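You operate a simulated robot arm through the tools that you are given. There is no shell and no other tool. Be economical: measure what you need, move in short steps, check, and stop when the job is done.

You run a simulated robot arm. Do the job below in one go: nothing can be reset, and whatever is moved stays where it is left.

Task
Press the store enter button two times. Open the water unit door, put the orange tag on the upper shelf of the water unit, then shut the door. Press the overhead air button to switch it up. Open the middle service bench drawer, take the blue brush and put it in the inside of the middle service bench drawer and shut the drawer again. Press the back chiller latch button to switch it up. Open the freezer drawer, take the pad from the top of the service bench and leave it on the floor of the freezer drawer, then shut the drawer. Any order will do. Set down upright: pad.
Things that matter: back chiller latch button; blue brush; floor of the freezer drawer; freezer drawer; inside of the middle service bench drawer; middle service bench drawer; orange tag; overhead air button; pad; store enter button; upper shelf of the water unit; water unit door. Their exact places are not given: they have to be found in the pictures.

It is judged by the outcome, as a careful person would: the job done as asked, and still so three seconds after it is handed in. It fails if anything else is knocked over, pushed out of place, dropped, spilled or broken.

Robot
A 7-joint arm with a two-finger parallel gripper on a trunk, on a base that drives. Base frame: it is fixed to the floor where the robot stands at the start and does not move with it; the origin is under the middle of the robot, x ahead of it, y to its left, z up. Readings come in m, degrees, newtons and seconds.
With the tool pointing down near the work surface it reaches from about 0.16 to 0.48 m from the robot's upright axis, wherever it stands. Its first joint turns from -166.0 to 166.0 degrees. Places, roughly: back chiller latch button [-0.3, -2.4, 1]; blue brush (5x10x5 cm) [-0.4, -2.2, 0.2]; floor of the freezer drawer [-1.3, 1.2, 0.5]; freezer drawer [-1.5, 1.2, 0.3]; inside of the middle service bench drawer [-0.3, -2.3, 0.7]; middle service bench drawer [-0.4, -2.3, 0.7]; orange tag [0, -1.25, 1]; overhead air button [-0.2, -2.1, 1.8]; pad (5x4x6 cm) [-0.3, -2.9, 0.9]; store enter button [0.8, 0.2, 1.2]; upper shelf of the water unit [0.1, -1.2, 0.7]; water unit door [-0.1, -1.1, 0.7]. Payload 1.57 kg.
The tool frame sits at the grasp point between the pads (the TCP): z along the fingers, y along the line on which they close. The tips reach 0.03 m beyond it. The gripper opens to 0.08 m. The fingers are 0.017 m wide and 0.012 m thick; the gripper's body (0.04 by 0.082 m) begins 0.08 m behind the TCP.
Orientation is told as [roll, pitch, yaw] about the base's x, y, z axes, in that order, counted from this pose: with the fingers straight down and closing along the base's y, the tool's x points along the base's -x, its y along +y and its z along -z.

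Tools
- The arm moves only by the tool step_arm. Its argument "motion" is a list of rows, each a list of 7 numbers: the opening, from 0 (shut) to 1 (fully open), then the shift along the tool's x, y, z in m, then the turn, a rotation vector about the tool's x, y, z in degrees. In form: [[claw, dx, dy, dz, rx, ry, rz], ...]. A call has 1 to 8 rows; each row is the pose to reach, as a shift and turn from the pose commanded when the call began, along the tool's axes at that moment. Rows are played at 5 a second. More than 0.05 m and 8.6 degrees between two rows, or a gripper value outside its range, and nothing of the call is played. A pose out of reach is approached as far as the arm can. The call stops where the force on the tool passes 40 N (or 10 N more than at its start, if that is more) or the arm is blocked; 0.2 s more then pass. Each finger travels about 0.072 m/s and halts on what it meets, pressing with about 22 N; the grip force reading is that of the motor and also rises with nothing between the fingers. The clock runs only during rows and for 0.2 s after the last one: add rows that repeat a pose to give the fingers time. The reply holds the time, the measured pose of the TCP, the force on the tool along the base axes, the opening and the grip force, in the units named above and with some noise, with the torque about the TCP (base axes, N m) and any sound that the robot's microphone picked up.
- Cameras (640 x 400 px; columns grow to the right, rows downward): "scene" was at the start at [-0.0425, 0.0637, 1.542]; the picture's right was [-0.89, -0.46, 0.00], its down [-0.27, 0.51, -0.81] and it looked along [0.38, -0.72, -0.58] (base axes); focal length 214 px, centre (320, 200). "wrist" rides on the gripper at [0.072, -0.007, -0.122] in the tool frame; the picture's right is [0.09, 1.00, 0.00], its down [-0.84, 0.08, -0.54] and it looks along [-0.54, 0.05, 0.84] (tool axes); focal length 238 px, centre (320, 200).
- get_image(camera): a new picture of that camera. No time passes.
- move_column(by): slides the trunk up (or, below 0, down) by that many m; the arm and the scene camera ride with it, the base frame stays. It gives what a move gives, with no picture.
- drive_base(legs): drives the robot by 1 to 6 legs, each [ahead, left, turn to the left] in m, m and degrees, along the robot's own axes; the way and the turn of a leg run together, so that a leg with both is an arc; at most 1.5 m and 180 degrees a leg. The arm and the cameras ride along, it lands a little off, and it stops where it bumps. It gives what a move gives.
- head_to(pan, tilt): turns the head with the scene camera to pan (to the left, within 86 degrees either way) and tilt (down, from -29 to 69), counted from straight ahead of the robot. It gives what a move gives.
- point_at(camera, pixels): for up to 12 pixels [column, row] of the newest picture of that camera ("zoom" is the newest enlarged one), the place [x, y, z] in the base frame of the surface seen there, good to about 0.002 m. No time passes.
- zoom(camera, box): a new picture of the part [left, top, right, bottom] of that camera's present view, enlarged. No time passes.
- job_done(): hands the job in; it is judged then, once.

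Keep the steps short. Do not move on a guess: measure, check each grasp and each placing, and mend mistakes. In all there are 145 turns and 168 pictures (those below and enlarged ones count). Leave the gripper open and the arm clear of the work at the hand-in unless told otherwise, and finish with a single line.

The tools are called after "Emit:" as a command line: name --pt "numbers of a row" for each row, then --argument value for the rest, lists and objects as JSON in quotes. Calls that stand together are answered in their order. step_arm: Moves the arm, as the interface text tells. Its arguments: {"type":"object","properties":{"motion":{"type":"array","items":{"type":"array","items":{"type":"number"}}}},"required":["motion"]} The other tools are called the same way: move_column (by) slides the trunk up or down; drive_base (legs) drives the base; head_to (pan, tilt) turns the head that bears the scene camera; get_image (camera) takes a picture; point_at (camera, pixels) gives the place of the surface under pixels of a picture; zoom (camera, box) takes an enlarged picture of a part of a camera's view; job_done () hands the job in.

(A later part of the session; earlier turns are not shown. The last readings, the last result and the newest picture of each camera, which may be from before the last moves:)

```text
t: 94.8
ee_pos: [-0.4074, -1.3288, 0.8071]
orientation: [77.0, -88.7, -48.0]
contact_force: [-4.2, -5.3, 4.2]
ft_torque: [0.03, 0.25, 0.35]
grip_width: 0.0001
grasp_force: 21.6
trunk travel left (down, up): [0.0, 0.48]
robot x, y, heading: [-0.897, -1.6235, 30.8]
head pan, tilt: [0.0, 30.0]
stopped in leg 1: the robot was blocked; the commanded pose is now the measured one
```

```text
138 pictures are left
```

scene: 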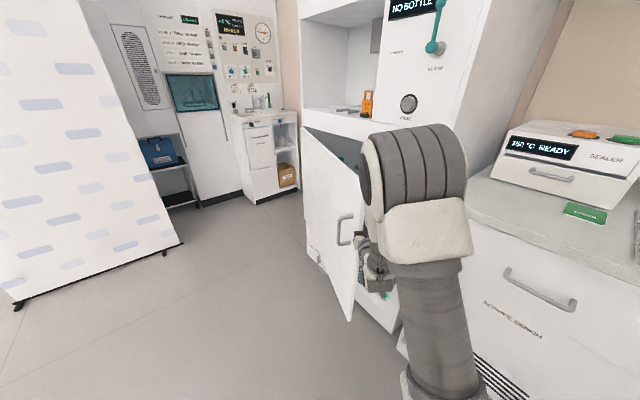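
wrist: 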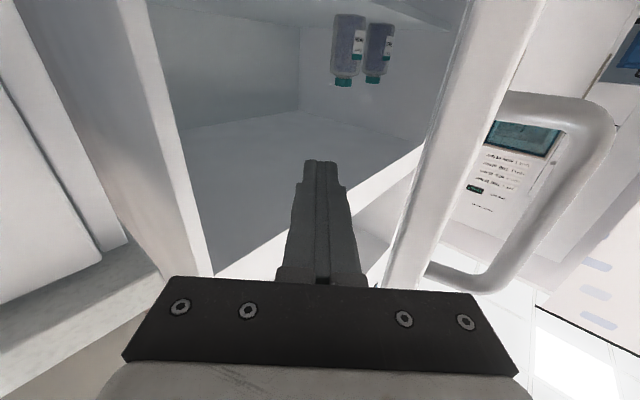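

The base stopped after 0.1 m. I check the wrist view.

Emit:
get_image --camera "wrist"

Emit:
zoom --camera "scene" --box '[290, 110, 450, 330]'

Emit:
point_at --camera "scene" --pixels '[[358, 180], [355, 270], [352, 318], [310, 140]]'

```text
137 pictures are left
```

wrist: 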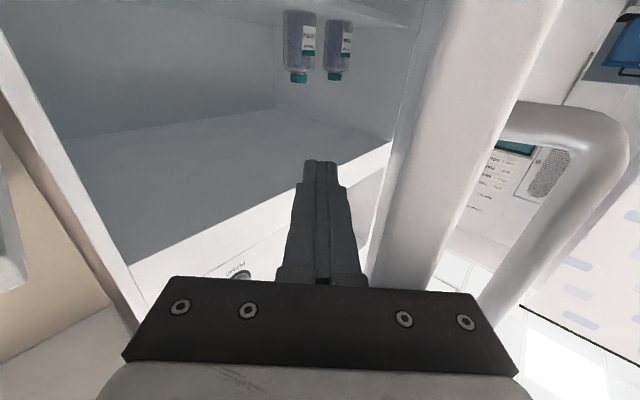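

```text
1.82 times, centred on (370, 220) of scene
```

zoom: 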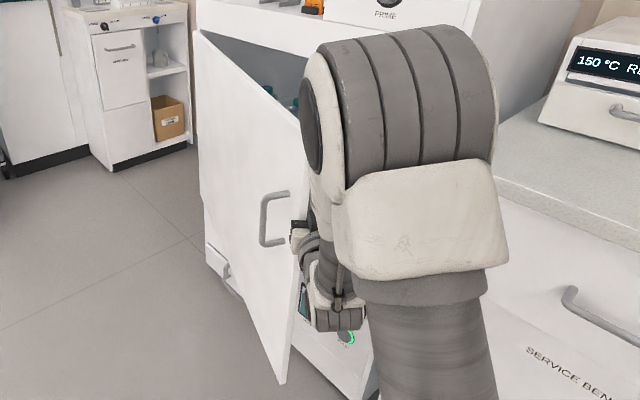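

```text
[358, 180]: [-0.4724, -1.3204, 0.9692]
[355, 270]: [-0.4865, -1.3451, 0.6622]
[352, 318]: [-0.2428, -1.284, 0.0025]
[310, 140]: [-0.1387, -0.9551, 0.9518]
```

The hand body is rubbing the door's edge. I back off a little, yaw the tool to the left by ~24° so only the tips touch the inner face, then push again.

Emit:
drive_base --legs '[[0, -0.05, 0]]'

Emit:
step_arm --pt "0 0 0 0.01 -8 0 0" --pt "0 0 0 0.02 -16 0 0" --pt "0 0 0 0.03 -24 0 0"

Emit:
drive_base --legs '[[0, 0.2, 0]]'

Emit:
get_image --camera "wrist"

```text
t: 95.8
ee_pos: [-0.3813, -1.3709, 0.8056]
orientation: [71.7, -88.8, -42.7]
contact_force: [0.6, 0.2, 0.9]
ft_torque: [0.0, 0.02, 0.02]
grip_width: 0.0
grasp_force: 21.5
trunk travel left (down, up): [0.0, 0.48]
robot x, y, heading: [-0.8731, -1.6666, 30.9]
head pan, tilt: [0.0, 30.0]
```

```text
t: 96.6
ee_pos: [-0.3548, -1.3563, 0.806]
orientation: [95.5, -88.7, -42.1]
contact_force: [-0.1, 0.2, 0.0]
ft_torque: [0.0, -0.02, 0.01]
grip_width: 0.0
grasp_force: 20.8
trunk travel left (down, up): [0.0, 0.48]
robot x, y, heading: [-0.8741, -1.667, 30.8]
head pan, tilt: [0.0, 30.0]
```

```text
t: 98.8
ee_pos: [-0.457, -1.1849, 0.805]
orientation: [95.7, -88.7, -42.8]
contact_force: [-0.5, 0.5, 0.1]
ft_torque: [0.0, -0.03, 0.01]
grip_width: 0.0001
grasp_force: 21.1
trunk travel left (down, up): [0.0, 0.48]
robot x, y, heading: [-0.9741, -1.4931, 30.9]
head pan, tilt: [0.0, 30.0]
```

```text
135 pictures are left
```

wrist: 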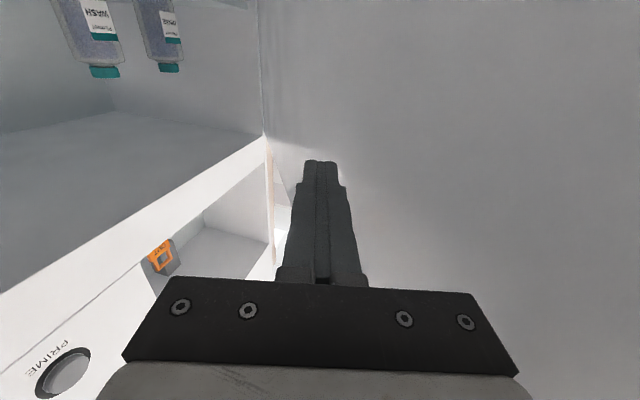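

It works: the tips push the inner face. I continue to the left.

Emit:
drive_base --legs '[[0, 0.27, 0]]'

Emit:
get_image --camera "scene"

```text
t: 101.4
ee_pos: [-0.5941, -0.9536, 0.8048]
orientation: [95.7, -88.7, -42.7]
contact_force: [-0.2, 0.1, -0.4]
ft_torque: [0.0, 0.02, -0.01]
grip_width: 0.0001
grasp_force: 21.2
trunk travel left (down, up): [0.0, 0.48]
robot x, y, heading: [-1.1137, -1.2602, 30.8]
head pan, tilt: [0.0, 30.0]
```

```text
134 pictures are left
```

scene: 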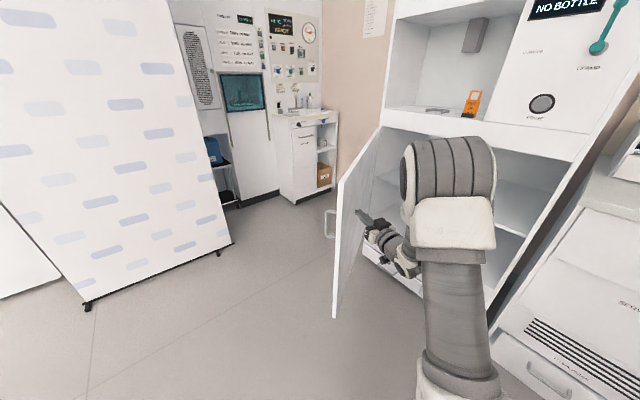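

The door is about 70° open. One more small push, then I back away and look inside.

Emit:
drive_base --legs '[[0, 0.12, 0], [-0.1, -0.25, 0], [0, 0, -52]]'

Emit:
head_to --pan 0 --tilt 32

Emit:
get_image --camera "scene"

```text
t: 108.1
ee_pos: [-0.5714, -1.6404, 0.8054]
orientation: [95.6, -88.7, -94.4]
contact_force: [0.1, 0.7, 0.8]
ft_torque: [0.0, -0.01, -0.01]
grip_width: 0.0
grasp_force: 21.3
trunk travel left (down, up): [0.0, 0.48]
robot x, y, heading: [-1.1328, -1.4219, -21.1]
head pan, tilt: [0.0, 30.0]
```

```text
t: 108.7
ee_pos: [-0.5704, -1.6408, 0.8059]
orientation: [95.8, -88.7, -94.6]
contact_force: [-1.0, 0.4, -0.5]
ft_torque: [0.0, 0.01, 0.0]
grip_width: 0.0
grasp_force: 21.7
trunk travel left (down, up): [0.0, 0.48]
robot x, y, heading: [-1.1352, -1.4233, -21.1]
head pan, tilt: [0.0, 32.0]
```

```text
133 pictures are left
```

scene: 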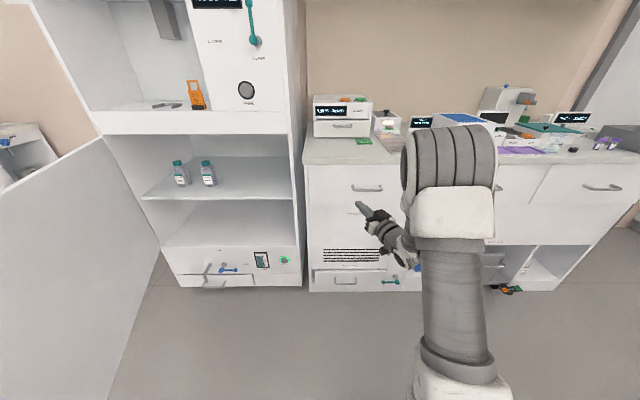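

The door is wide open. The glass upper shelf holds two bottles at the left; the right half is free. I measure the shelf and the tag.

Emit:
point_at --camera "scene" --pixels '[[230, 190], [270, 190], [250, 175], [180, 198], [292, 198], [208, 180], [240, 155], [197, 95], [196, 106], [215, 132], [290, 135], [260, 160]]'

Emit:
zoom --camera "scene" --box '[90, 60, 310, 210]'

```text
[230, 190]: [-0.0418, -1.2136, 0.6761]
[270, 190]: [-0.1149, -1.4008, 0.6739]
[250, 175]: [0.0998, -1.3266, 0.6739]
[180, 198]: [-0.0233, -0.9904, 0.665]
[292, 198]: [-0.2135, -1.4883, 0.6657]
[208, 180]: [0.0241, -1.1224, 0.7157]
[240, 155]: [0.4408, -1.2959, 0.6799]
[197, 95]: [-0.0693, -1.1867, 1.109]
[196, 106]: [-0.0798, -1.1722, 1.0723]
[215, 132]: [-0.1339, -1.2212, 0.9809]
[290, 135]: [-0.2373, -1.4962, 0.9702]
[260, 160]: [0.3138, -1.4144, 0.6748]
```

```text
2.67 times, centred on (200, 135) of scene
```

zoom: 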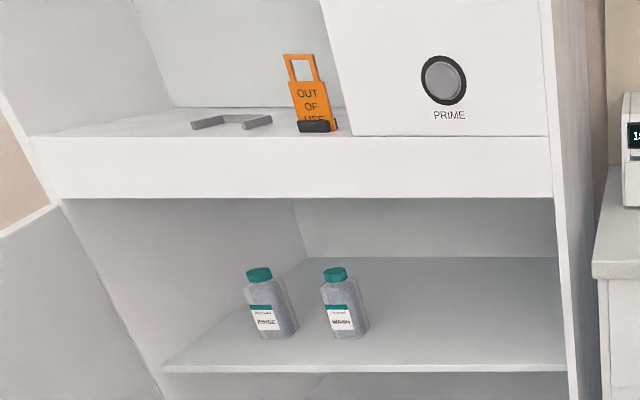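

I turn the tool straight again, open the fingers and raise the trunk to the tag's height (z≈1.10).

Emit:
step_arm --pt "0 0 0 -0.01 8 0 0" --pt "0.3 0 0 -0.02 16 0 0" --pt "0.6 0 0 -0.03 22.5 0 0" --pt "1 0 0 -0.03 22.5 0 0" --pt "1 0 0 -0.03 22.5 0 0" --pt "1 0 0 -0.03 22.5 0 0"

Emit:
move_column --by 0.294

```text
t: 110.1
ee_pos: [-0.6004, -1.6419, 0.8058]
orientation: [73.1, -88.7, -94.5]
contact_force: [-0.2, -0.8, 0.1]
ft_torque: [-0.02, 0.02, 0.01]
grip_width: 0.0803
grasp_force: 0.1
trunk travel left (down, up): [0.0, 0.48]
robot x, y, heading: [-1.1332, -1.4232, -21.1]
head pan, tilt: [0.0, 32.0]
```

```text
t: 113.0
ee_pos: [-0.601, -1.6425, 1.0996]
orientation: [73.2, -88.7, -94.5]
contact_force: [0.2, 0.4, -0.6]
ft_torque: [0.0, -0.02, -0.02]
grip_width: 0.08
grasp_force: 0.1
trunk travel left (down, up): [-0.294, 0.186]
robot x, y, heading: [-1.1329, -1.4221, -21.2]
head pan, tilt: [0.0, 32.0]
```

The tag is 0.626 m left and 0.338 m ahead of the TCP. I drive left 0.625 first, then ahead 0.2, and check.

Emit:
drive_base --legs '[[0, 0.625, 0], [0.2, 0, 0]]'

Emit:
get_image --camera "wrist"

Emit:
get_image --camera "scene"

```text
t: 119.7
ee_pos: [-0.1914, -1.1356, 1.099]
orientation: [73.6, -88.7, -95.0]
contact_force: [0.4, -0.3, 0.1]
ft_torque: [-0.02, 0.01, 0.01]
grip_width: 0.08
grasp_force: 0.1
trunk travel left (down, up): [-0.294, 0.186]
robot x, y, heading: [-0.7237, -0.9177, -21.3]
head pan, tilt: [0.0, 32.0]
```

```text
131 pictures are left
```

wrist: 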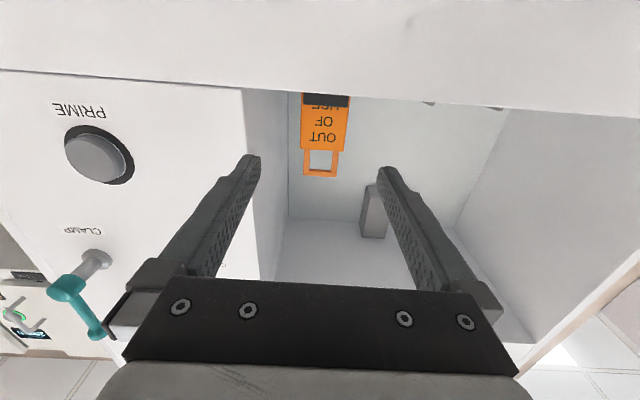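

```text
130 pictures are left
```

scene: 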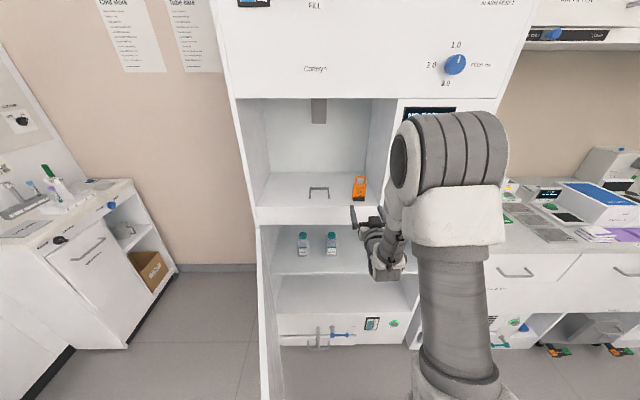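

Emit:
point_at --camera "wrist" --pixels '[[305, 130], [324, 130], [342, 130], [320, 145], [308, 172], [325, 100]]'

Emit:
zoom --camera "scene" --box '[335, 165, 395, 215]'

```text
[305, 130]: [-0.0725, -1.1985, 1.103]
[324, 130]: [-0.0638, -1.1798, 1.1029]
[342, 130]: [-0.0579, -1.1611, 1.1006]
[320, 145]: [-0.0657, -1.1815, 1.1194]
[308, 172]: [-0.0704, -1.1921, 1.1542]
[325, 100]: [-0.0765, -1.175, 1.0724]
```

```text
8.00 times, centred on (365, 190) of scene
```

zoom: 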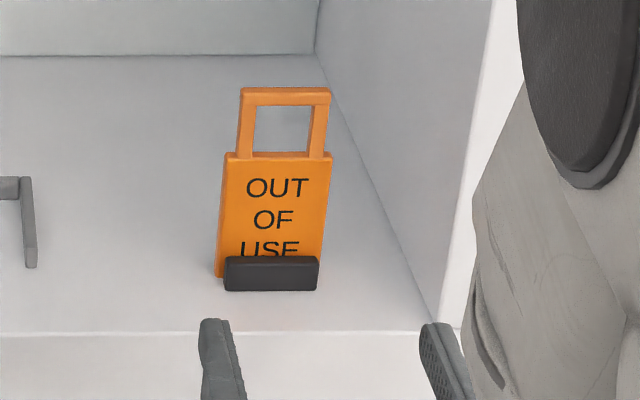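

The tag's centre is 0.139 m ahead and 4 mm left. I drive 0.085 ahead, then finish with the arm.

Emit:
drive_base --legs '[[0.085, 0, 0]]'

Emit:
get_image --camera "wrist"

```text
t: 120.9
ee_pos: [-0.1142, -1.1657, 1.1]
orientation: [73.7, -88.8, -95.2]
contact_force: [-0.1, -0.7, -0.1]
ft_torque: [0.01, 0.01, 0.03]
grip_width: 0.08
grasp_force: 0.1
trunk travel left (down, up): [-0.294, 0.186]
robot x, y, heading: [-0.6426, -0.948, -21.4]
head pan, tilt: [0.0, 32.0]
```

```text
128 pictures are left
```

wrist: 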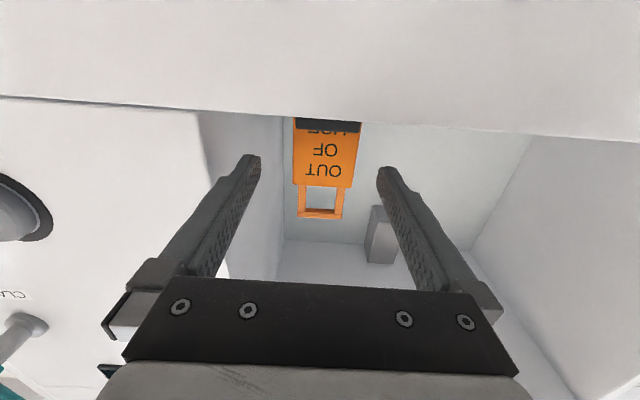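

Emit:
step_arm --pt "1 0 0.0045 0.03 0 0 0" --pt "1 0 0.0045 0.054 0 0 0" --pt "0.6 0 0.0045 0.054 0 0 0" --pt "0.2 0 0.0045 0.054 0 0 0" --pt "0 0 0.0045 0.054 0 0 0" --pt "0 0 0.0045 0.054 0 0 0"

Emit:
get_image --camera "wrist"

```text
t: 122.3
ee_pos: [-0.0616, -1.1808, 1.0998]
orientation: [73.7, -88.7, -95.2]
contact_force: [0.7, -0.9, 1.5]
ft_torque: [-0.01, -0.01, -0.03]
grip_width: 0.0491
grasp_force: 22.1
trunk travel left (down, up): [-0.294, 0.186]
robot x, y, heading: [-0.6432, -0.9473, -21.3]
head pan, tilt: [0.0, 32.0]
```

```text
127 pictures are left
```

wrist: 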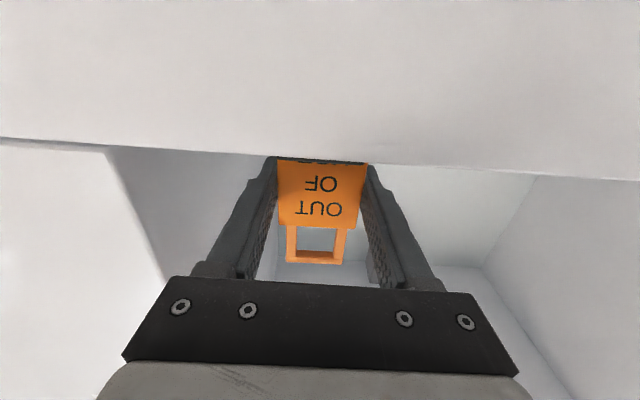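

The tag is held (width 0.049). I lift it straight up out of its holder by 8 cm.

Emit:
step_arm --pt "0 -0.02 0 0 0 0 0" --pt "0 -0.04 0 0 0 0 0" --pt "0 -0.06 0 0 0 0 0" --pt "0 -0.08 0 0 0 0 0"

Emit:
zoom --camera "scene" --box '[240, 130, 480, 280]'

```text
t: 123.3
ee_pos: [-0.0622, -1.1834, 1.1802]
orientation: [73.4, -88.8, -94.9]
contact_force: [-0.2, 0.1, 0.2]
ft_torque: [0.02, 0.02, 0.02]
grip_width: 0.0489
grasp_force: 21.9
trunk travel left (down, up): [-0.294, 0.186]
robot x, y, heading: [-0.6485, -0.9493, -21.2]
head pan, tilt: [0.0, 32.0]
```

```text
2.67 times, centred on (360, 205) of scene
```

zoom: 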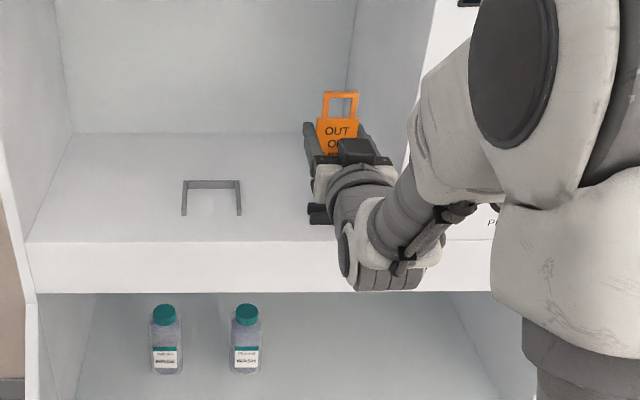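

It is lifted. I back out 0.3 m and check what I hold.

Emit:
drive_base --legs '[[-0.3, 0, 0]]'

Emit:
get_image --camera "wrist"

Emit:
get_image --camera "scene"

```text
t: 125.9
ee_pos: [-0.3413, -1.0741, 1.1801]
orientation: [73.1, -88.6, -94.7]
contact_force: [-0.6, -0.3, 0.0]
ft_torque: [-0.01, 0.03, 0.0]
grip_width: 0.0491
grasp_force: 22.1
trunk travel left (down, up): [-0.294, 0.186]
robot x, y, heading: [-0.9252, -0.8368, -21.3]
head pan, tilt: [0.0, 32.0]
```

```text
125 pictures are left
```

wrist: 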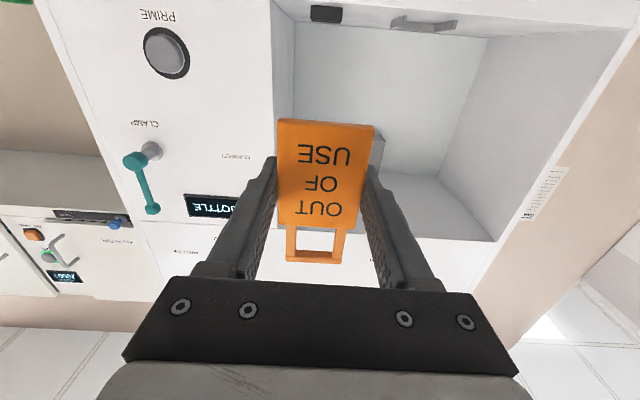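

```text
124 pictures are left
```

scene: 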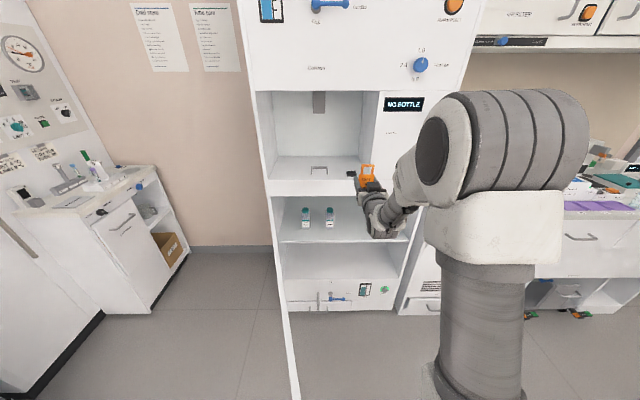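

The tag came out alone; its black holder stayed in the alcove. I lower the trunk and pitch the tool down ~45°, so the tag can be set on its lower edge and lean gently flat on the shelf.

Emit:
move_column --by -0.294

Emit:
step_arm --pt "0 0.015 0 -0.01 0 7.5 0" --pt "0 0.03 0 -0.02 0 15 0" --pt "0 0.045 0 -0.03 0 22.5 0" --pt "0 0.06 0 -0.04 0 30 0" --pt "0 0.075 0 -0.05 0 37.5 0" --pt "0 0.1 0 -0.05 0 45 0"

Emit:
get_image --camera "wrist"

```text
t: 128.8
ee_pos: [-0.341, -1.0734, 0.8846]
orientation: [73.3, -88.7, -94.8]
contact_force: [0.0, -0.1, -0.8]
ft_torque: [0.0, -0.03, -0.02]
grip_width: 0.049
grasp_force: 22.2
trunk travel left (down, up): [0.0, 0.48]
robot x, y, heading: [-0.9217, -0.8385, -21.1]
head pan, tilt: [0.0, 32.0]
```

```text
t: 130.2
ee_pos: [-0.3889, -1.0538, 0.7867]
orientation: [1.9, -44.5, -22.6]
contact_force: [0.2, 1.1, 0.3]
ft_torque: [0.0, -0.01, -0.01]
grip_width: 0.0487
grasp_force: 21.8
trunk travel left (down, up): [0.0, 0.48]
robot x, y, heading: [-0.9243, -0.8378, -21.3]
head pan, tilt: [0.0, 32.0]
```

```text
123 pictures are left
```

wrist: 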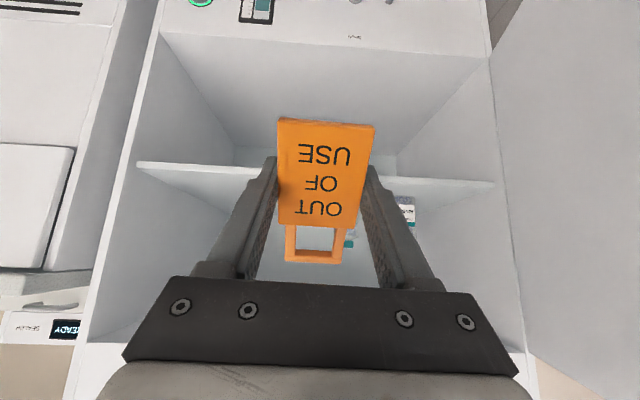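

Still well held. I lower 4 cm, then drive right 0.127 and ahead 0.38 to bring the tag over the free part of the shelf.

Emit:
step_arm --pt "0 0.015 0 0.015 0 0 0" --pt "0 0.03 0 0.03 0 0 0"

Emit:
drive_base --legs '[[0, -0.127, 0], [0.25, 0, 0]]'

Emit:
get_image --camera "wrist"

Emit:
get_image --camera "scene"

```text
t: 130.8
ee_pos: [-0.388, -1.0532, 0.7462]
orientation: [1.7, -44.6, -22.8]
contact_force: [0.7, -0.6, -0.4]
ft_torque: [0.06, 0.0, 0.0]
grip_width: 0.0489
grasp_force: 22.2
trunk travel left (down, up): [0.0, 0.48]
robot x, y, heading: [-0.9284, -0.8412, -21.3]
head pan, tilt: [0.0, 32.0]
```

```text
t: 134.3
ee_pos: [-0.2001, -1.2656, 0.7447]
orientation: [1.7, -44.6, -22.8]
contact_force: [-0.2, 0.1, 0.3]
ft_torque: [0.0, 0.01, 0.0]
grip_width: 0.0489
grasp_force: 22.0
trunk travel left (down, up): [0.0, 0.48]
robot x, y, heading: [-0.7403, -1.0506, -21.4]
head pan, tilt: [0.0, 32.0]
```

```text
122 pictures are left
```

wrist: 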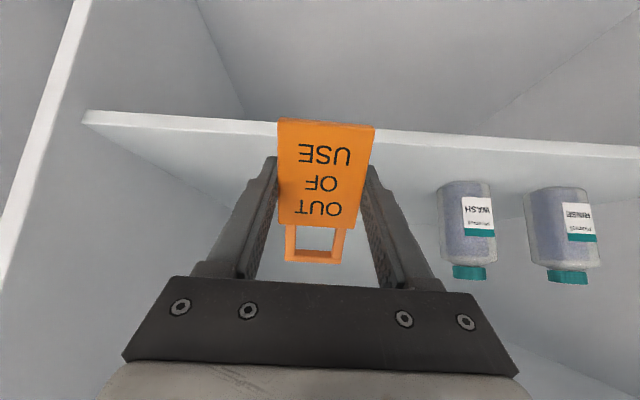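

```text
121 pictures are left
```

scene: 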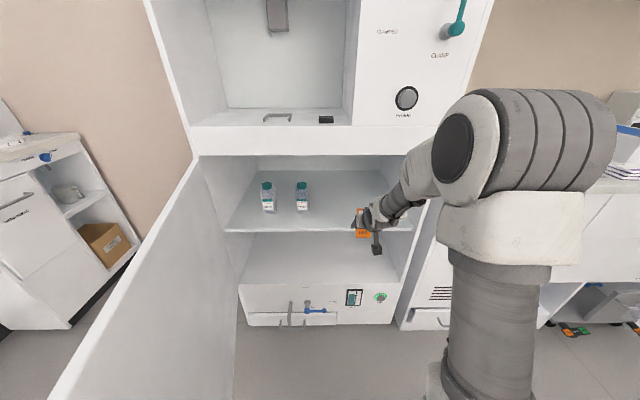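

I go on ahead 0.165 m.

Emit:
drive_base --legs '[[0.165, 0, 0]]'

Emit:
get_image --camera "scene"

```text
t: 136.0
ee_pos: [-0.0478, -1.3243, 0.7448]
orientation: [1.8, -44.5, -22.8]
contact_force: [-0.4, -0.2, 0.6]
ft_torque: [0.0, 0.02, -0.01]
grip_width: 0.049
grasp_force: 22.1
trunk travel left (down, up): [0.0, 0.48]
robot x, y, heading: [-0.5823, -1.1105, -21.3]
head pan, tilt: [0.0, 32.0]
```

```text
120 pictures are left
```

scene: 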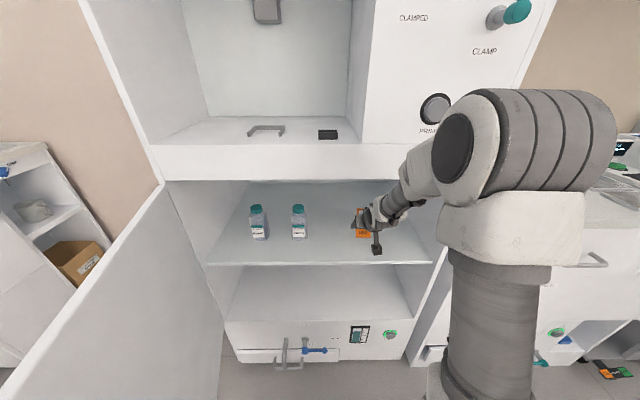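

The tag is over the shelf. I lower in small steps until contact (expected near z 0.703).

Emit:
step_arm --pt "0 0.007 0 0.007 0 0 0" --pt "0 0.014 0 0.014 0 0 0" --pt "0 0.02 0 0.02 0 0 0" --pt "0 0.024 0 0.024 0 0 0"

Emit:
zoom --camera "scene" --box '[300, 180, 440, 280]'

```text
t: 137.0
ee_pos: [-0.0471, -1.3237, 0.7102]
orientation: [1.8, -44.6, -22.8]
contact_force: [0.2, 0.0, -0.3]
ft_torque: [0.03, 0.0, -0.02]
grip_width: 0.0487
grasp_force: 22.4
trunk travel left (down, up): [0.0, 0.48]
robot x, y, heading: [-0.5852, -1.1085, -21.5]
head pan, tilt: [0.0, 32.0]
```

```text
4.00 times, centred on (370, 230) of scene
```

zoom: 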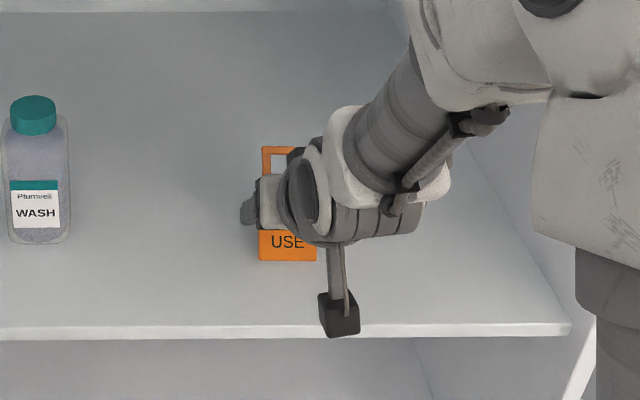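

Still no contact. I go on down in 2–3 mm steps.

Emit:
step_arm --pt "0 0.002 0 0.002 0 0 0" --pt "0 0.004 0 0.004 0 0 0" --pt "0 0.006 0 0.006 0 0 0" --pt "0 0.007 0 0.007 0 0 0"

```text
t: 138.0
ee_pos: [-0.0451, -1.3249, 0.7038]
orientation: [1.8, -45.1, -22.9]
contact_force: [3.0, -1.7, 22.6]
ft_torque: [0.18, 0.47, 0.04]
grip_width: 0.0494
grasp_force: 21.6
trunk travel left (down, up): [0.0, 0.48]
robot x, y, heading: [-0.5827, -1.1108, -21.7]
head pan, tilt: [0.0, 32.0]
```

Contact at z 0.704 (22 N). I ease up a touch and open slowly.

Emit:
step_arm --pt "0 -0.002 0 -0.002 0 0 0" --pt "0.66 -0.002 0 -0.002 0 0 0" --pt "0.72 -0.002 0 -0.002 0 0 0" --pt "0.85 -0.002 0 -0.002 0 0 0" --pt "1 -0.002 0 -0.002 0 0 0" --pt "1 -0.002 0 -0.002 0 0 0"

Emit:
get_image --camera "wrist"

Emit:
zoom --camera "scene" --box '[300, 180, 440, 280]'

```text
t: 139.4
ee_pos: [-0.0477, -1.3251, 0.7021]
orientation: [1.6, -44.5, -22.8]
contact_force: [-4.6, 4.9, 7.7]
ft_torque: [-0.14, 0.14, -0.2]
grip_width: 0.0771
grasp_force: 0.0
trunk travel left (down, up): [0.0, 0.48]
robot x, y, heading: [-0.587, -1.1086, -21.2]
head pan, tilt: [0.0, 32.0]
```

```text
118 pictures are left
```

wrist: 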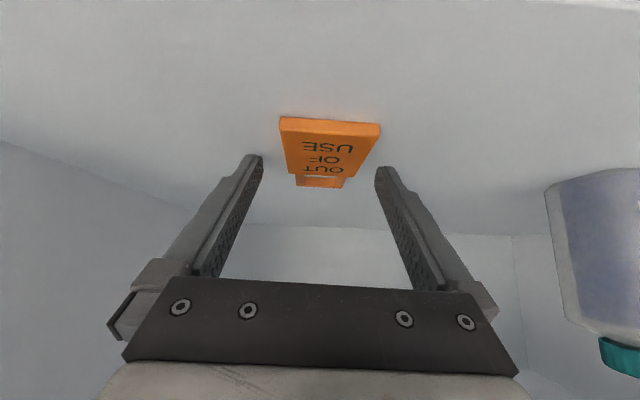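

```text
4.00 times, centred on (370, 230) of scene
```

zoom: 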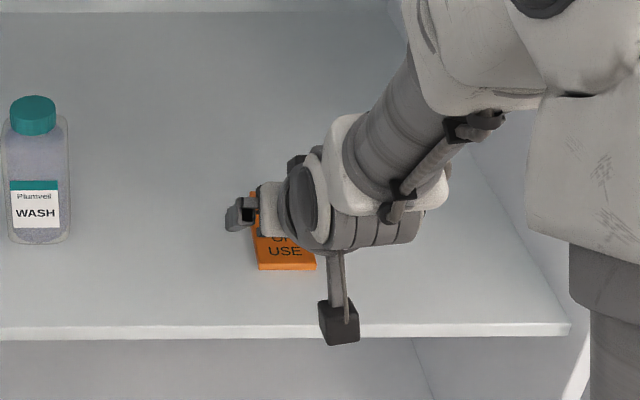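

The tag lies flat on the shelf. I lift the fingers clear, then back out.

Emit:
step_arm --pt "1 -0.01 0 -0.01 0 0 0" --pt "1 -0.02 0 -0.02 0 0 0" --pt "1 -0.03 0 -0.03 0 0 0"

Emit:
drive_base --legs '[[-0.5, 0, 0]]'

Emit:
get_image --camera "scene"

```text
t: 140.2
ee_pos: [-0.0459, -1.3254, 0.7453]
orientation: [1.8, -44.5, -22.8]
contact_force: [-0.5, 0.0, 0.7]
ft_torque: [-0.02, 0.01, -0.01]
grip_width: 0.0799
grasp_force: 0.1
trunk travel left (down, up): [0.0, 0.48]
robot x, y, heading: [-0.5853, -1.1071, -21.3]
head pan, tilt: [0.0, 32.0]
```

```text
t: 144.0
ee_pos: [-0.5106, -1.1449, 0.744]
orientation: [1.8, -44.6, -23.0]
contact_force: [-0.3, -0.1, -0.6]
ft_torque: [0.02, 0.03, -0.03]
grip_width: 0.0801
grasp_force: 0.1
trunk travel left (down, up): [0.0, 0.48]
robot x, y, heading: [-1.0502, -0.9276, -21.6]
head pan, tilt: [0.0, 32.0]
```

```text
116 pictures are left
```

scene: 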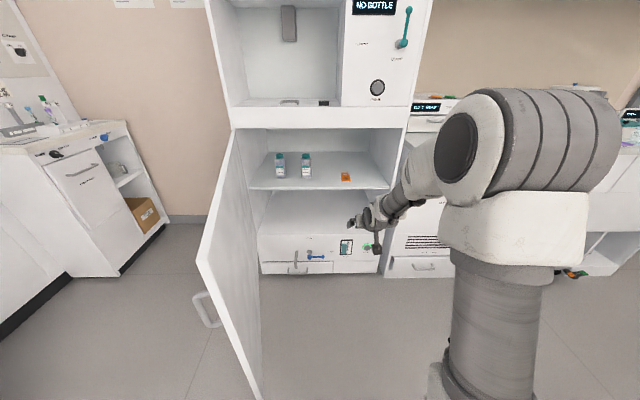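

The tag rests on the shelf. Now the door: I measure its present line and handle.

Emit:
point_at --camera "scene" --pixels '[[202, 255], [262, 392], [235, 135], [230, 250], [205, 320], [201, 262]]'

Emit:
head_to --pan 45 --tilt 35

Emit:
get_image --camera "scene"

```text
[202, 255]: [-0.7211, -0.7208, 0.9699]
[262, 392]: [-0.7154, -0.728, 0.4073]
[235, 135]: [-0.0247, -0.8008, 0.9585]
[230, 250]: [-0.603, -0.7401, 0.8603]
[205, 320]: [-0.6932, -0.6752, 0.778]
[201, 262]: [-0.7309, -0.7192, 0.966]
```

```text
t: 145.1
ee_pos: [-0.5106, -1.145, 0.7456]
orientation: [1.8, -44.5, -22.9]
contact_force: [0.0, -0.2, -0.5]
ft_torque: [-0.01, 0.06, -0.03]
grip_width: 0.0801
grasp_force: 0.1
trunk travel left (down, up): [0.0, 0.48]
robot x, y, heading: [-1.0472, -0.9269, -21.7]
head pan, tilt: [45.0, 35.0]
```

```text
115 pictures are left
```

scene: 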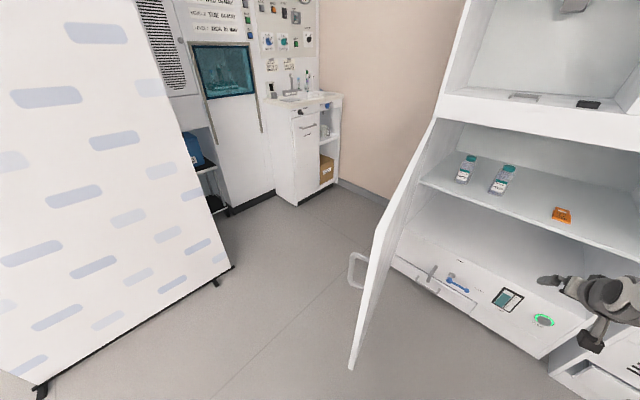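

The door is 75° open with its edge at (-0.727,-0.72). I back away, go round to its outer side, and turn to face it obliquely with fingers closed.

Emit:
drive_base --legs '[[-0.36, 0, 0], [0, 0.65, 0], [0, 0, -39], [0.05, 0.26, 0]]'

Emit:
step_arm --pt "0.5 0 0 0 0 0 0" --pt "0 0 0 0 0 0 0" --pt "0 0 0 0 0 0 0" --pt "0 0 0 0 0 0 0" --pt "0 0 0 0 0 0 0"

Emit:
head_to --pan 10 --tilt 40

Emit:
get_image --camera "scene"

```text
t: 150.4
ee_pos: [-0.7484, -0.7599, 0.7444]
orientation: [1.5, -44.1, -23.4]
contact_force: [-13.0, 1.6, 8.2]
ft_torque: [0.32, -0.34, 0.69]
grip_width: 0.0772
grasp_force: 0.0
trunk travel left (down, up): [0.0, 0.48]
robot x, y, heading: [-1.2814, -0.5382, -21.9]
head pan, tilt: [45.0, 35.0]
stopped in leg 2: the force on the tool passed its limit at 52 N (the readings are from after the stop); the commanded pose is now the measured one
```

```text
t: 151.6
ee_pos: [-0.7476, -0.759, 0.7427]
orientation: [1.4, -44.1, -23.1]
contact_force: [-0.5, 0.7, 0.8]
ft_torque: [-0.02, 0.0, -0.01]
grip_width: 0.0001
grasp_force: 21.7
trunk travel left (down, up): [0.0, 0.48]
robot x, y, heading: [-1.278, -0.537, -21.7]
head pan, tilt: [45.0, 35.0]
```

```text
t: 152.6
ee_pos: [-0.7468, -0.7587, 0.7435]
orientation: [1.3, -43.9, -23.2]
contact_force: [0.1, 0.3, 0.3]
ft_torque: [0.0, 0.02, 0.0]
grip_width: 0.0
grasp_force: 21.2
trunk travel left (down, up): [0.0, 0.48]
robot x, y, heading: [-1.2781, -0.5353, -22.0]
head pan, tilt: [10.0, 40.0]
```

```text
114 pictures are left
```

scene: 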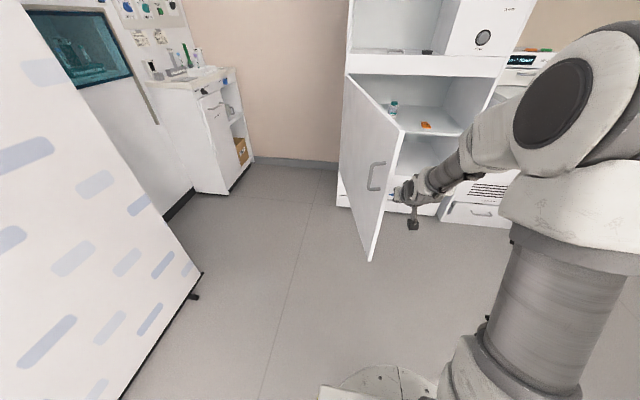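

The fingers bumped the door's edge; the door is fine. I back off more before going round.

Emit:
drive_base --legs '[[-0.16, 0, 0], [0, 0.45, 0], [0, 0, -38], [0.1, 0.286, 0]]'

Emit:
get_image --camera "scene"

```text
t: 162.5
ee_pos: [-0.6763, -0.4951, 0.7441]
orientation: [1.3, -44.0, -60.9]
contact_force: [0.1, 0.4, -0.6]
ft_torque: [0.0, 0.03, -0.01]
grip_width: 0.0
grasp_force: 21.6
trunk travel left (down, up): [0.0, 0.48]
robot x, y, heading: [-0.959, 0.0056, -59.3]
head pan, tilt: [10.0, 40.0]
```

```text
113 pictures are left
```

scene: 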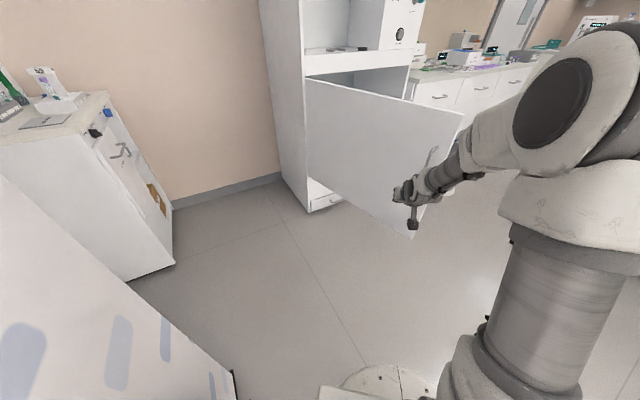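

I am on the outer side. I shift left a little and then drive ahead, so that the tips push the door shut along its arc.

Emit:
drive_base --legs '[[0.05, 0.09, 0], [0.25, 0, 0], [0.2, 0, 0]]'

Emit:
get_image --camera "scene"

```text
t: 163.6
ee_pos: [-0.6298, -0.5024, 0.7428]
orientation: [1.5, -43.9, -60.6]
contact_force: [0.1, 0.2, 0.2]
ft_torque: [0.01, -0.01, 0.0]
grip_width: 0.0002
grasp_force: 21.0
trunk travel left (down, up): [0.0, 0.48]
robot x, y, heading: [-0.9213, -0.0049, -59.1]
head pan, tilt: [10.0, 40.0]
stopped in leg 1: the robot was blocked; the commanded pose is now the measured one
```

```text
112 pictures are left
```

scene: 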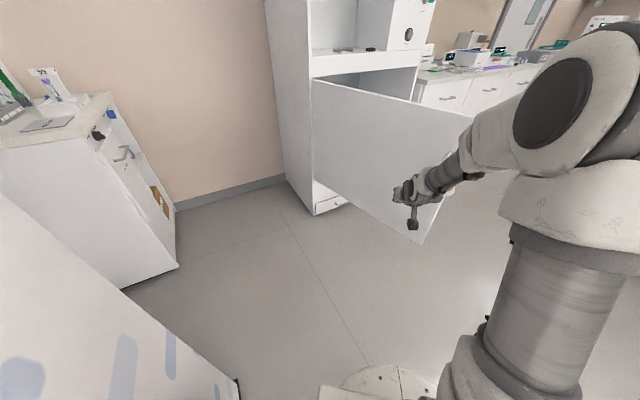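

The base's rear touched something, likely the screen's foot. I move straight away from it, ahead 0.1, and check the screen.

Emit:
drive_base --legs '[[0.1, 0, 0]]'

Emit:
head_to --pan 86 --tilt 45

Emit:
get_image --camera "scene"

```text
t: 164.9
ee_pos: [-0.578, -0.5876, 0.7436]
orientation: [1.4, -44.0, -60.5]
contact_force: [0.2, -0.1, -0.5]
ft_torque: [-0.01, -0.01, -0.01]
grip_width: 0.0001
grasp_force: 21.0
trunk travel left (down, up): [0.0, 0.48]
robot x, y, heading: [-0.8644, -0.0883, -59.0]
head pan, tilt: [10.0, 40.0]
```

```text
t: 166.4
ee_pos: [-0.5789, -0.5874, 0.7436]
orientation: [1.5, -44.1, -60.5]
contact_force: [0.2, -0.8, 0.8]
ft_torque: [0.0, 0.01, -0.02]
grip_width: 0.0002
grasp_force: 21.4
trunk travel left (down, up): [0.0, 0.48]
robot x, y, heading: [-0.866, -0.0889, -59.2]
head pan, tilt: [85.9, 45.0]
```

```text
111 pictures are left
```

scene: 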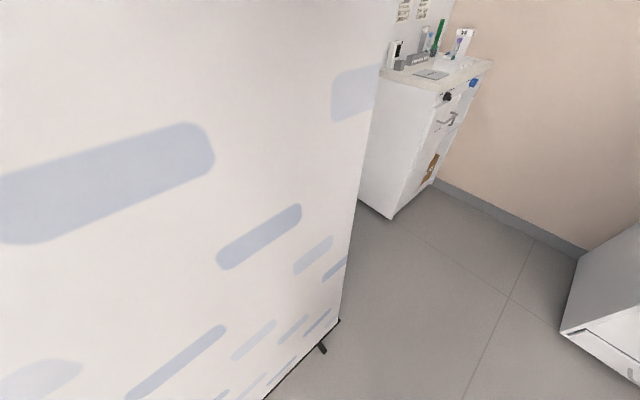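

Emit:
point_at --camera "scene" --pixels '[[340, 315], [323, 350], [200, 200], [280, 200], [60, 200], [335, 250]]'

```text
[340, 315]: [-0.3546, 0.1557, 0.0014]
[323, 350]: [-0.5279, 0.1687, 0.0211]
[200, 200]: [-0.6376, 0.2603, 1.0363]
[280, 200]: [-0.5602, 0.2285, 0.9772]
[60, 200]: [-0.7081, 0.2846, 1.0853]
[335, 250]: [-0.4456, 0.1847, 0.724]
```

The screen has not moved. I continue ahead to push the door closed.

Emit:
drive_base --legs '[[0.2, 0, 0], [0.2, 0.02, 0]]'

Emit:
head_to --pan 10 --tilt 40

Emit:
get_image --camera "scene"

```text
t: 169.8
ee_pos: [-0.3589, -0.9199, 0.743]
orientation: [1.5, -44.0, -60.6]
contact_force: [0.4, 0.1, 1.0]
ft_torque: [0.03, -0.01, 0.01]
grip_width: 0.0001
grasp_force: 21.2
trunk travel left (down, up): [0.0, 0.48]
robot x, y, heading: [-0.6458, -0.4244, -59.2]
head pan, tilt: [85.9, 45.0]
```

```text
t: 171.3
ee_pos: [-0.3578, -0.9212, 0.7442]
orientation: [1.5, -44.0, -60.7]
contact_force: [-0.2, 0.8, 0.3]
ft_torque: [0.02, -0.01, -0.01]
grip_width: 0.0
grasp_force: 21.2
trunk travel left (down, up): [0.0, 0.48]
robot x, y, heading: [-0.6482, -0.4221, -59.2]
head pan, tilt: [10.0, 40.0]
```

```text
110 pictures are left
```

scene: 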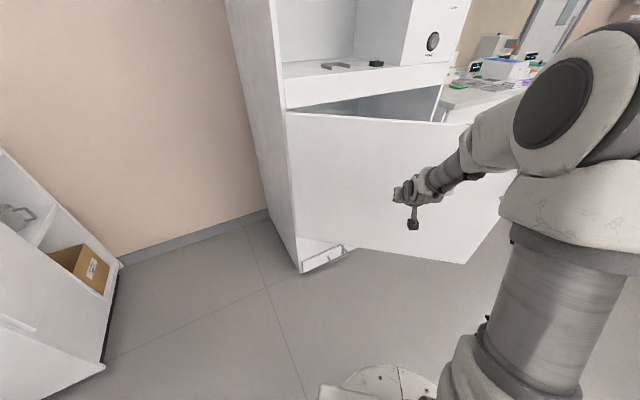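

Emit:
drive_base --legs '[[0.2, 0, 0], [0.1, 0, 0], [0.06, 0, 0]]'

Emit:
get_image --camera "scene"

```text
t: 174.9
ee_pos: [-0.1773, -1.2214, 0.742]
orientation: [1.3, -43.7, -60.6]
contact_force: [-3.1, 3.7, 2.6]
ft_torque: [0.01, 0.0, 0.02]
grip_width: 0.0001
grasp_force: 21.0
trunk travel left (down, up): [0.0, 0.48]
robot x, y, heading: [-0.4595, -0.724, -59.0]
head pan, tilt: [10.0, 40.0]
stopped in leg 3: the force on the tool passed its limit at 49 N (the readings are from after the stop); the commanded pose is now the measured one
```

```text
109 pictures are left
```

scene: 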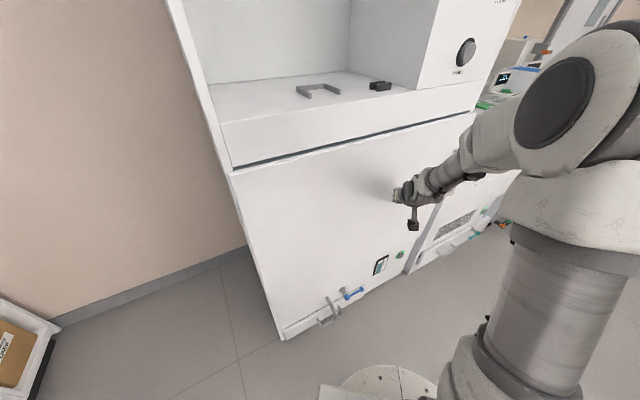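

The door seems shut. I verify by measuring its plane.

Emit:
point_at --camera "scene" --pixels '[[240, 180], [300, 260], [440, 140], [390, 230], [255, 130], [420, 115]]'

Emit:
drive_base --legs '[[-0.3, -0.5, 0]]'

Emit:
head_to --pan 20 --tilt 25

Emit:
get_image --camera "scene"

```text
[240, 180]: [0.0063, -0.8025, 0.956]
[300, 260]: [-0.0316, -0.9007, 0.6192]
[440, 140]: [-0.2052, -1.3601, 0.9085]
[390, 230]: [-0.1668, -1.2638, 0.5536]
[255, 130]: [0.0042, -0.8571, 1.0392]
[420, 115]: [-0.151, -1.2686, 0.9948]
```

```text
t: 179.2
ee_pos: [-0.7637, -1.2234, 0.7412]
orientation: [1.4, -43.6, -60.7]
contact_force: [-0.2, -0.4, 0.0]
ft_torque: [0.01, -0.04, -0.04]
grip_width: 0.0
grasp_force: 21.3
trunk travel left (down, up): [0.0, 0.48]
robot x, y, heading: [-1.0476, -0.7284, -59.1]
head pan, tilt: [10.0, 40.0]
```

```text
t: 179.9
ee_pos: [-0.7635, -1.2243, 0.7416]
orientation: [1.3, -43.6, -60.7]
contact_force: [0.1, 0.7, 0.0]
ft_torque: [-0.03, 0.02, -0.01]
grip_width: 0.0
grasp_force: 20.8
trunk travel left (down, up): [0.0, 0.48]
robot x, y, heading: [-1.0472, -0.7271, -59.3]
head pan, tilt: [20.0, 25.0]
```

```text
108 pictures are left
```

scene: 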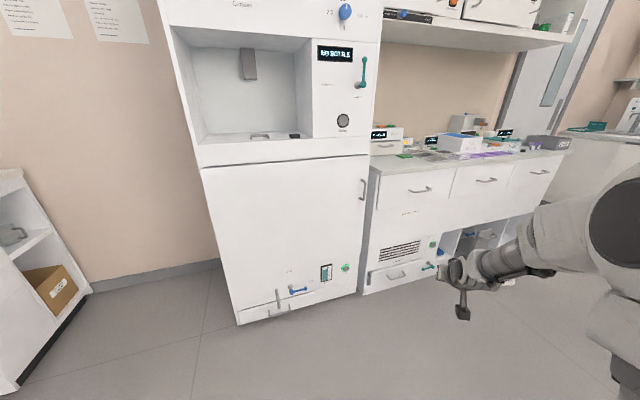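

The door is flush shut. Next the service bench. The aisle between it and the island is about 1.2 m, so I drive to its middle in front of the bench and face it.

Emit:
drive_base --legs '[[0.88, -0.5, 0], [0, 0, 38]]'

Emit:
head_to --pan 0 --tilt 15

Emit:
get_image --camera "scene"

Emit:
head_to --pan 0 --tilt 55

Emit:
get_image --camera "scene"

```text
t: 188.4
ee_pos: [-0.5021, -1.9556, 0.7428]
orientation: [1.4, -43.6, -22.6]
contact_force: [0.1, 0.4, 0.0]
ft_torque: [-0.02, 0.0, 0.0]
grip_width: 0.0
grasp_force: 21.2
trunk travel left (down, up): [0.0, 0.48]
robot x, y, heading: [-1.0329, -1.7409, -21.1]
head pan, tilt: [20.0, 25.0]
```

```text
t: 189.2
ee_pos: [-0.5013, -1.9561, 0.7417]
orientation: [1.4, -43.5, -22.6]
contact_force: [0.0, -1.1, -0.6]
ft_torque: [0.01, -0.01, 0.0]
grip_width: 0.0
grasp_force: 21.2
trunk travel left (down, up): [0.0, 0.48]
robot x, y, heading: [-1.0312, -1.7417, -21.1]
head pan, tilt: [0.0, 15.0]
```

```text
107 pictures are left
```

scene: 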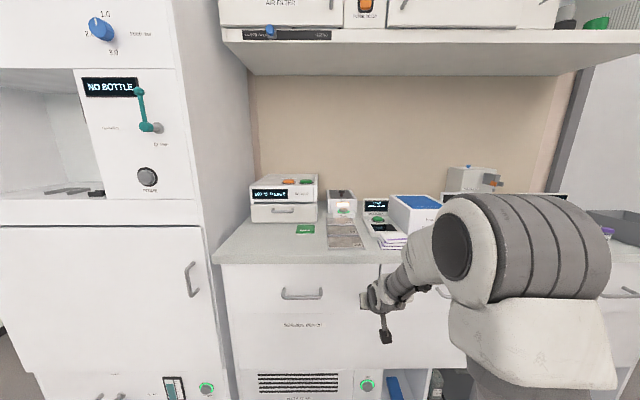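

```text
t: 190.3
ee_pos: [-0.5018, -1.9561, 0.7429]
orientation: [1.3, -43.6, -22.5]
contact_force: [0.3, 0.7, 0.4]
ft_torque: [0.04, 0.02, -0.01]
grip_width: 0.0
grasp_force: 21.3
trunk travel left (down, up): [0.0, 0.48]
robot x, y, heading: [-1.0321, -1.7395, -21.0]
head pan, tilt: [0.0, 55.0]
```

```text
106 pictures are left
```

scene: 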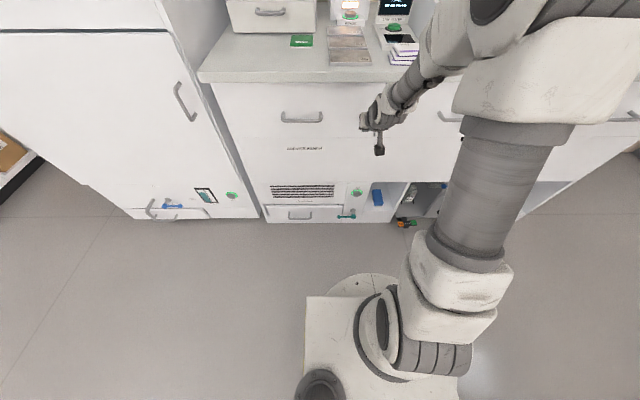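

I raise the trunk by 0.4 m and look level/up at the overhead panel and the bench top.

Emit:
move_column --by 0.4

Emit:
head_to --pan 0 --tilt -5

Emit:
get_image --camera "scene"

Emit:
head_to --pan -20 --tilt 40

Emit:
get_image --camera "scene"

```text
t: 194.1
ee_pos: [-0.5011, -1.9561, 1.1417]
orientation: [1.4, -43.6, -22.6]
contact_force: [0.2, 0.8, 0.6]
ft_torque: [-0.01, 0.02, -0.01]
grip_width: 0.0
grasp_force: 21.1
trunk travel left (down, up): [-0.4, 0.08]
robot x, y, heading: [-1.0317, -1.7393, -21.1]
head pan, tilt: [0.0, 55.0]
```

```text
t: 195.4
ee_pos: [-0.5011, -1.957, 1.1417]
orientation: [1.4, -43.6, -22.7]
contact_force: [-0.8, 0.1, 0.2]
ft_torque: [0.0, -0.01, 0.03]
grip_width: 0.0
grasp_force: 21.6
trunk travel left (down, up): [-0.4, 0.08]
robot x, y, heading: [-1.032, -1.7409, -21.1]
head pan, tilt: [0.0, -5.0]
```

```text
105 pictures are left
```

scene: 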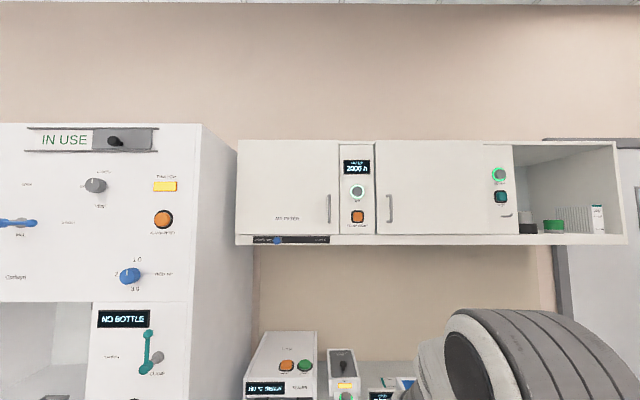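

```text
t: 196.5
ee_pos: [-0.4999, -1.9554, 1.1413]
orientation: [1.3, -43.5, -22.7]
contact_force: [-1.0, 0.0, -0.5]
ft_torque: [-0.03, 0.0, 0.01]
grip_width: 0.0003
grasp_force: 21.4
trunk travel left (down, up): [-0.4, 0.08]
robot x, y, heading: [-1.0366, -1.7381, -21.3]
head pan, tilt: [-20.0, 40.0]
```

```text
104 pictures are left
```

scene: 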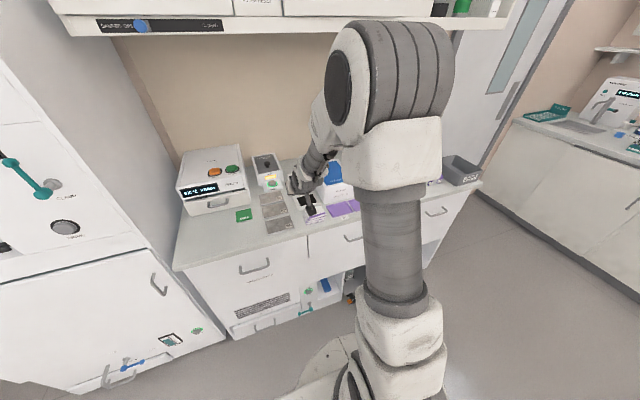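

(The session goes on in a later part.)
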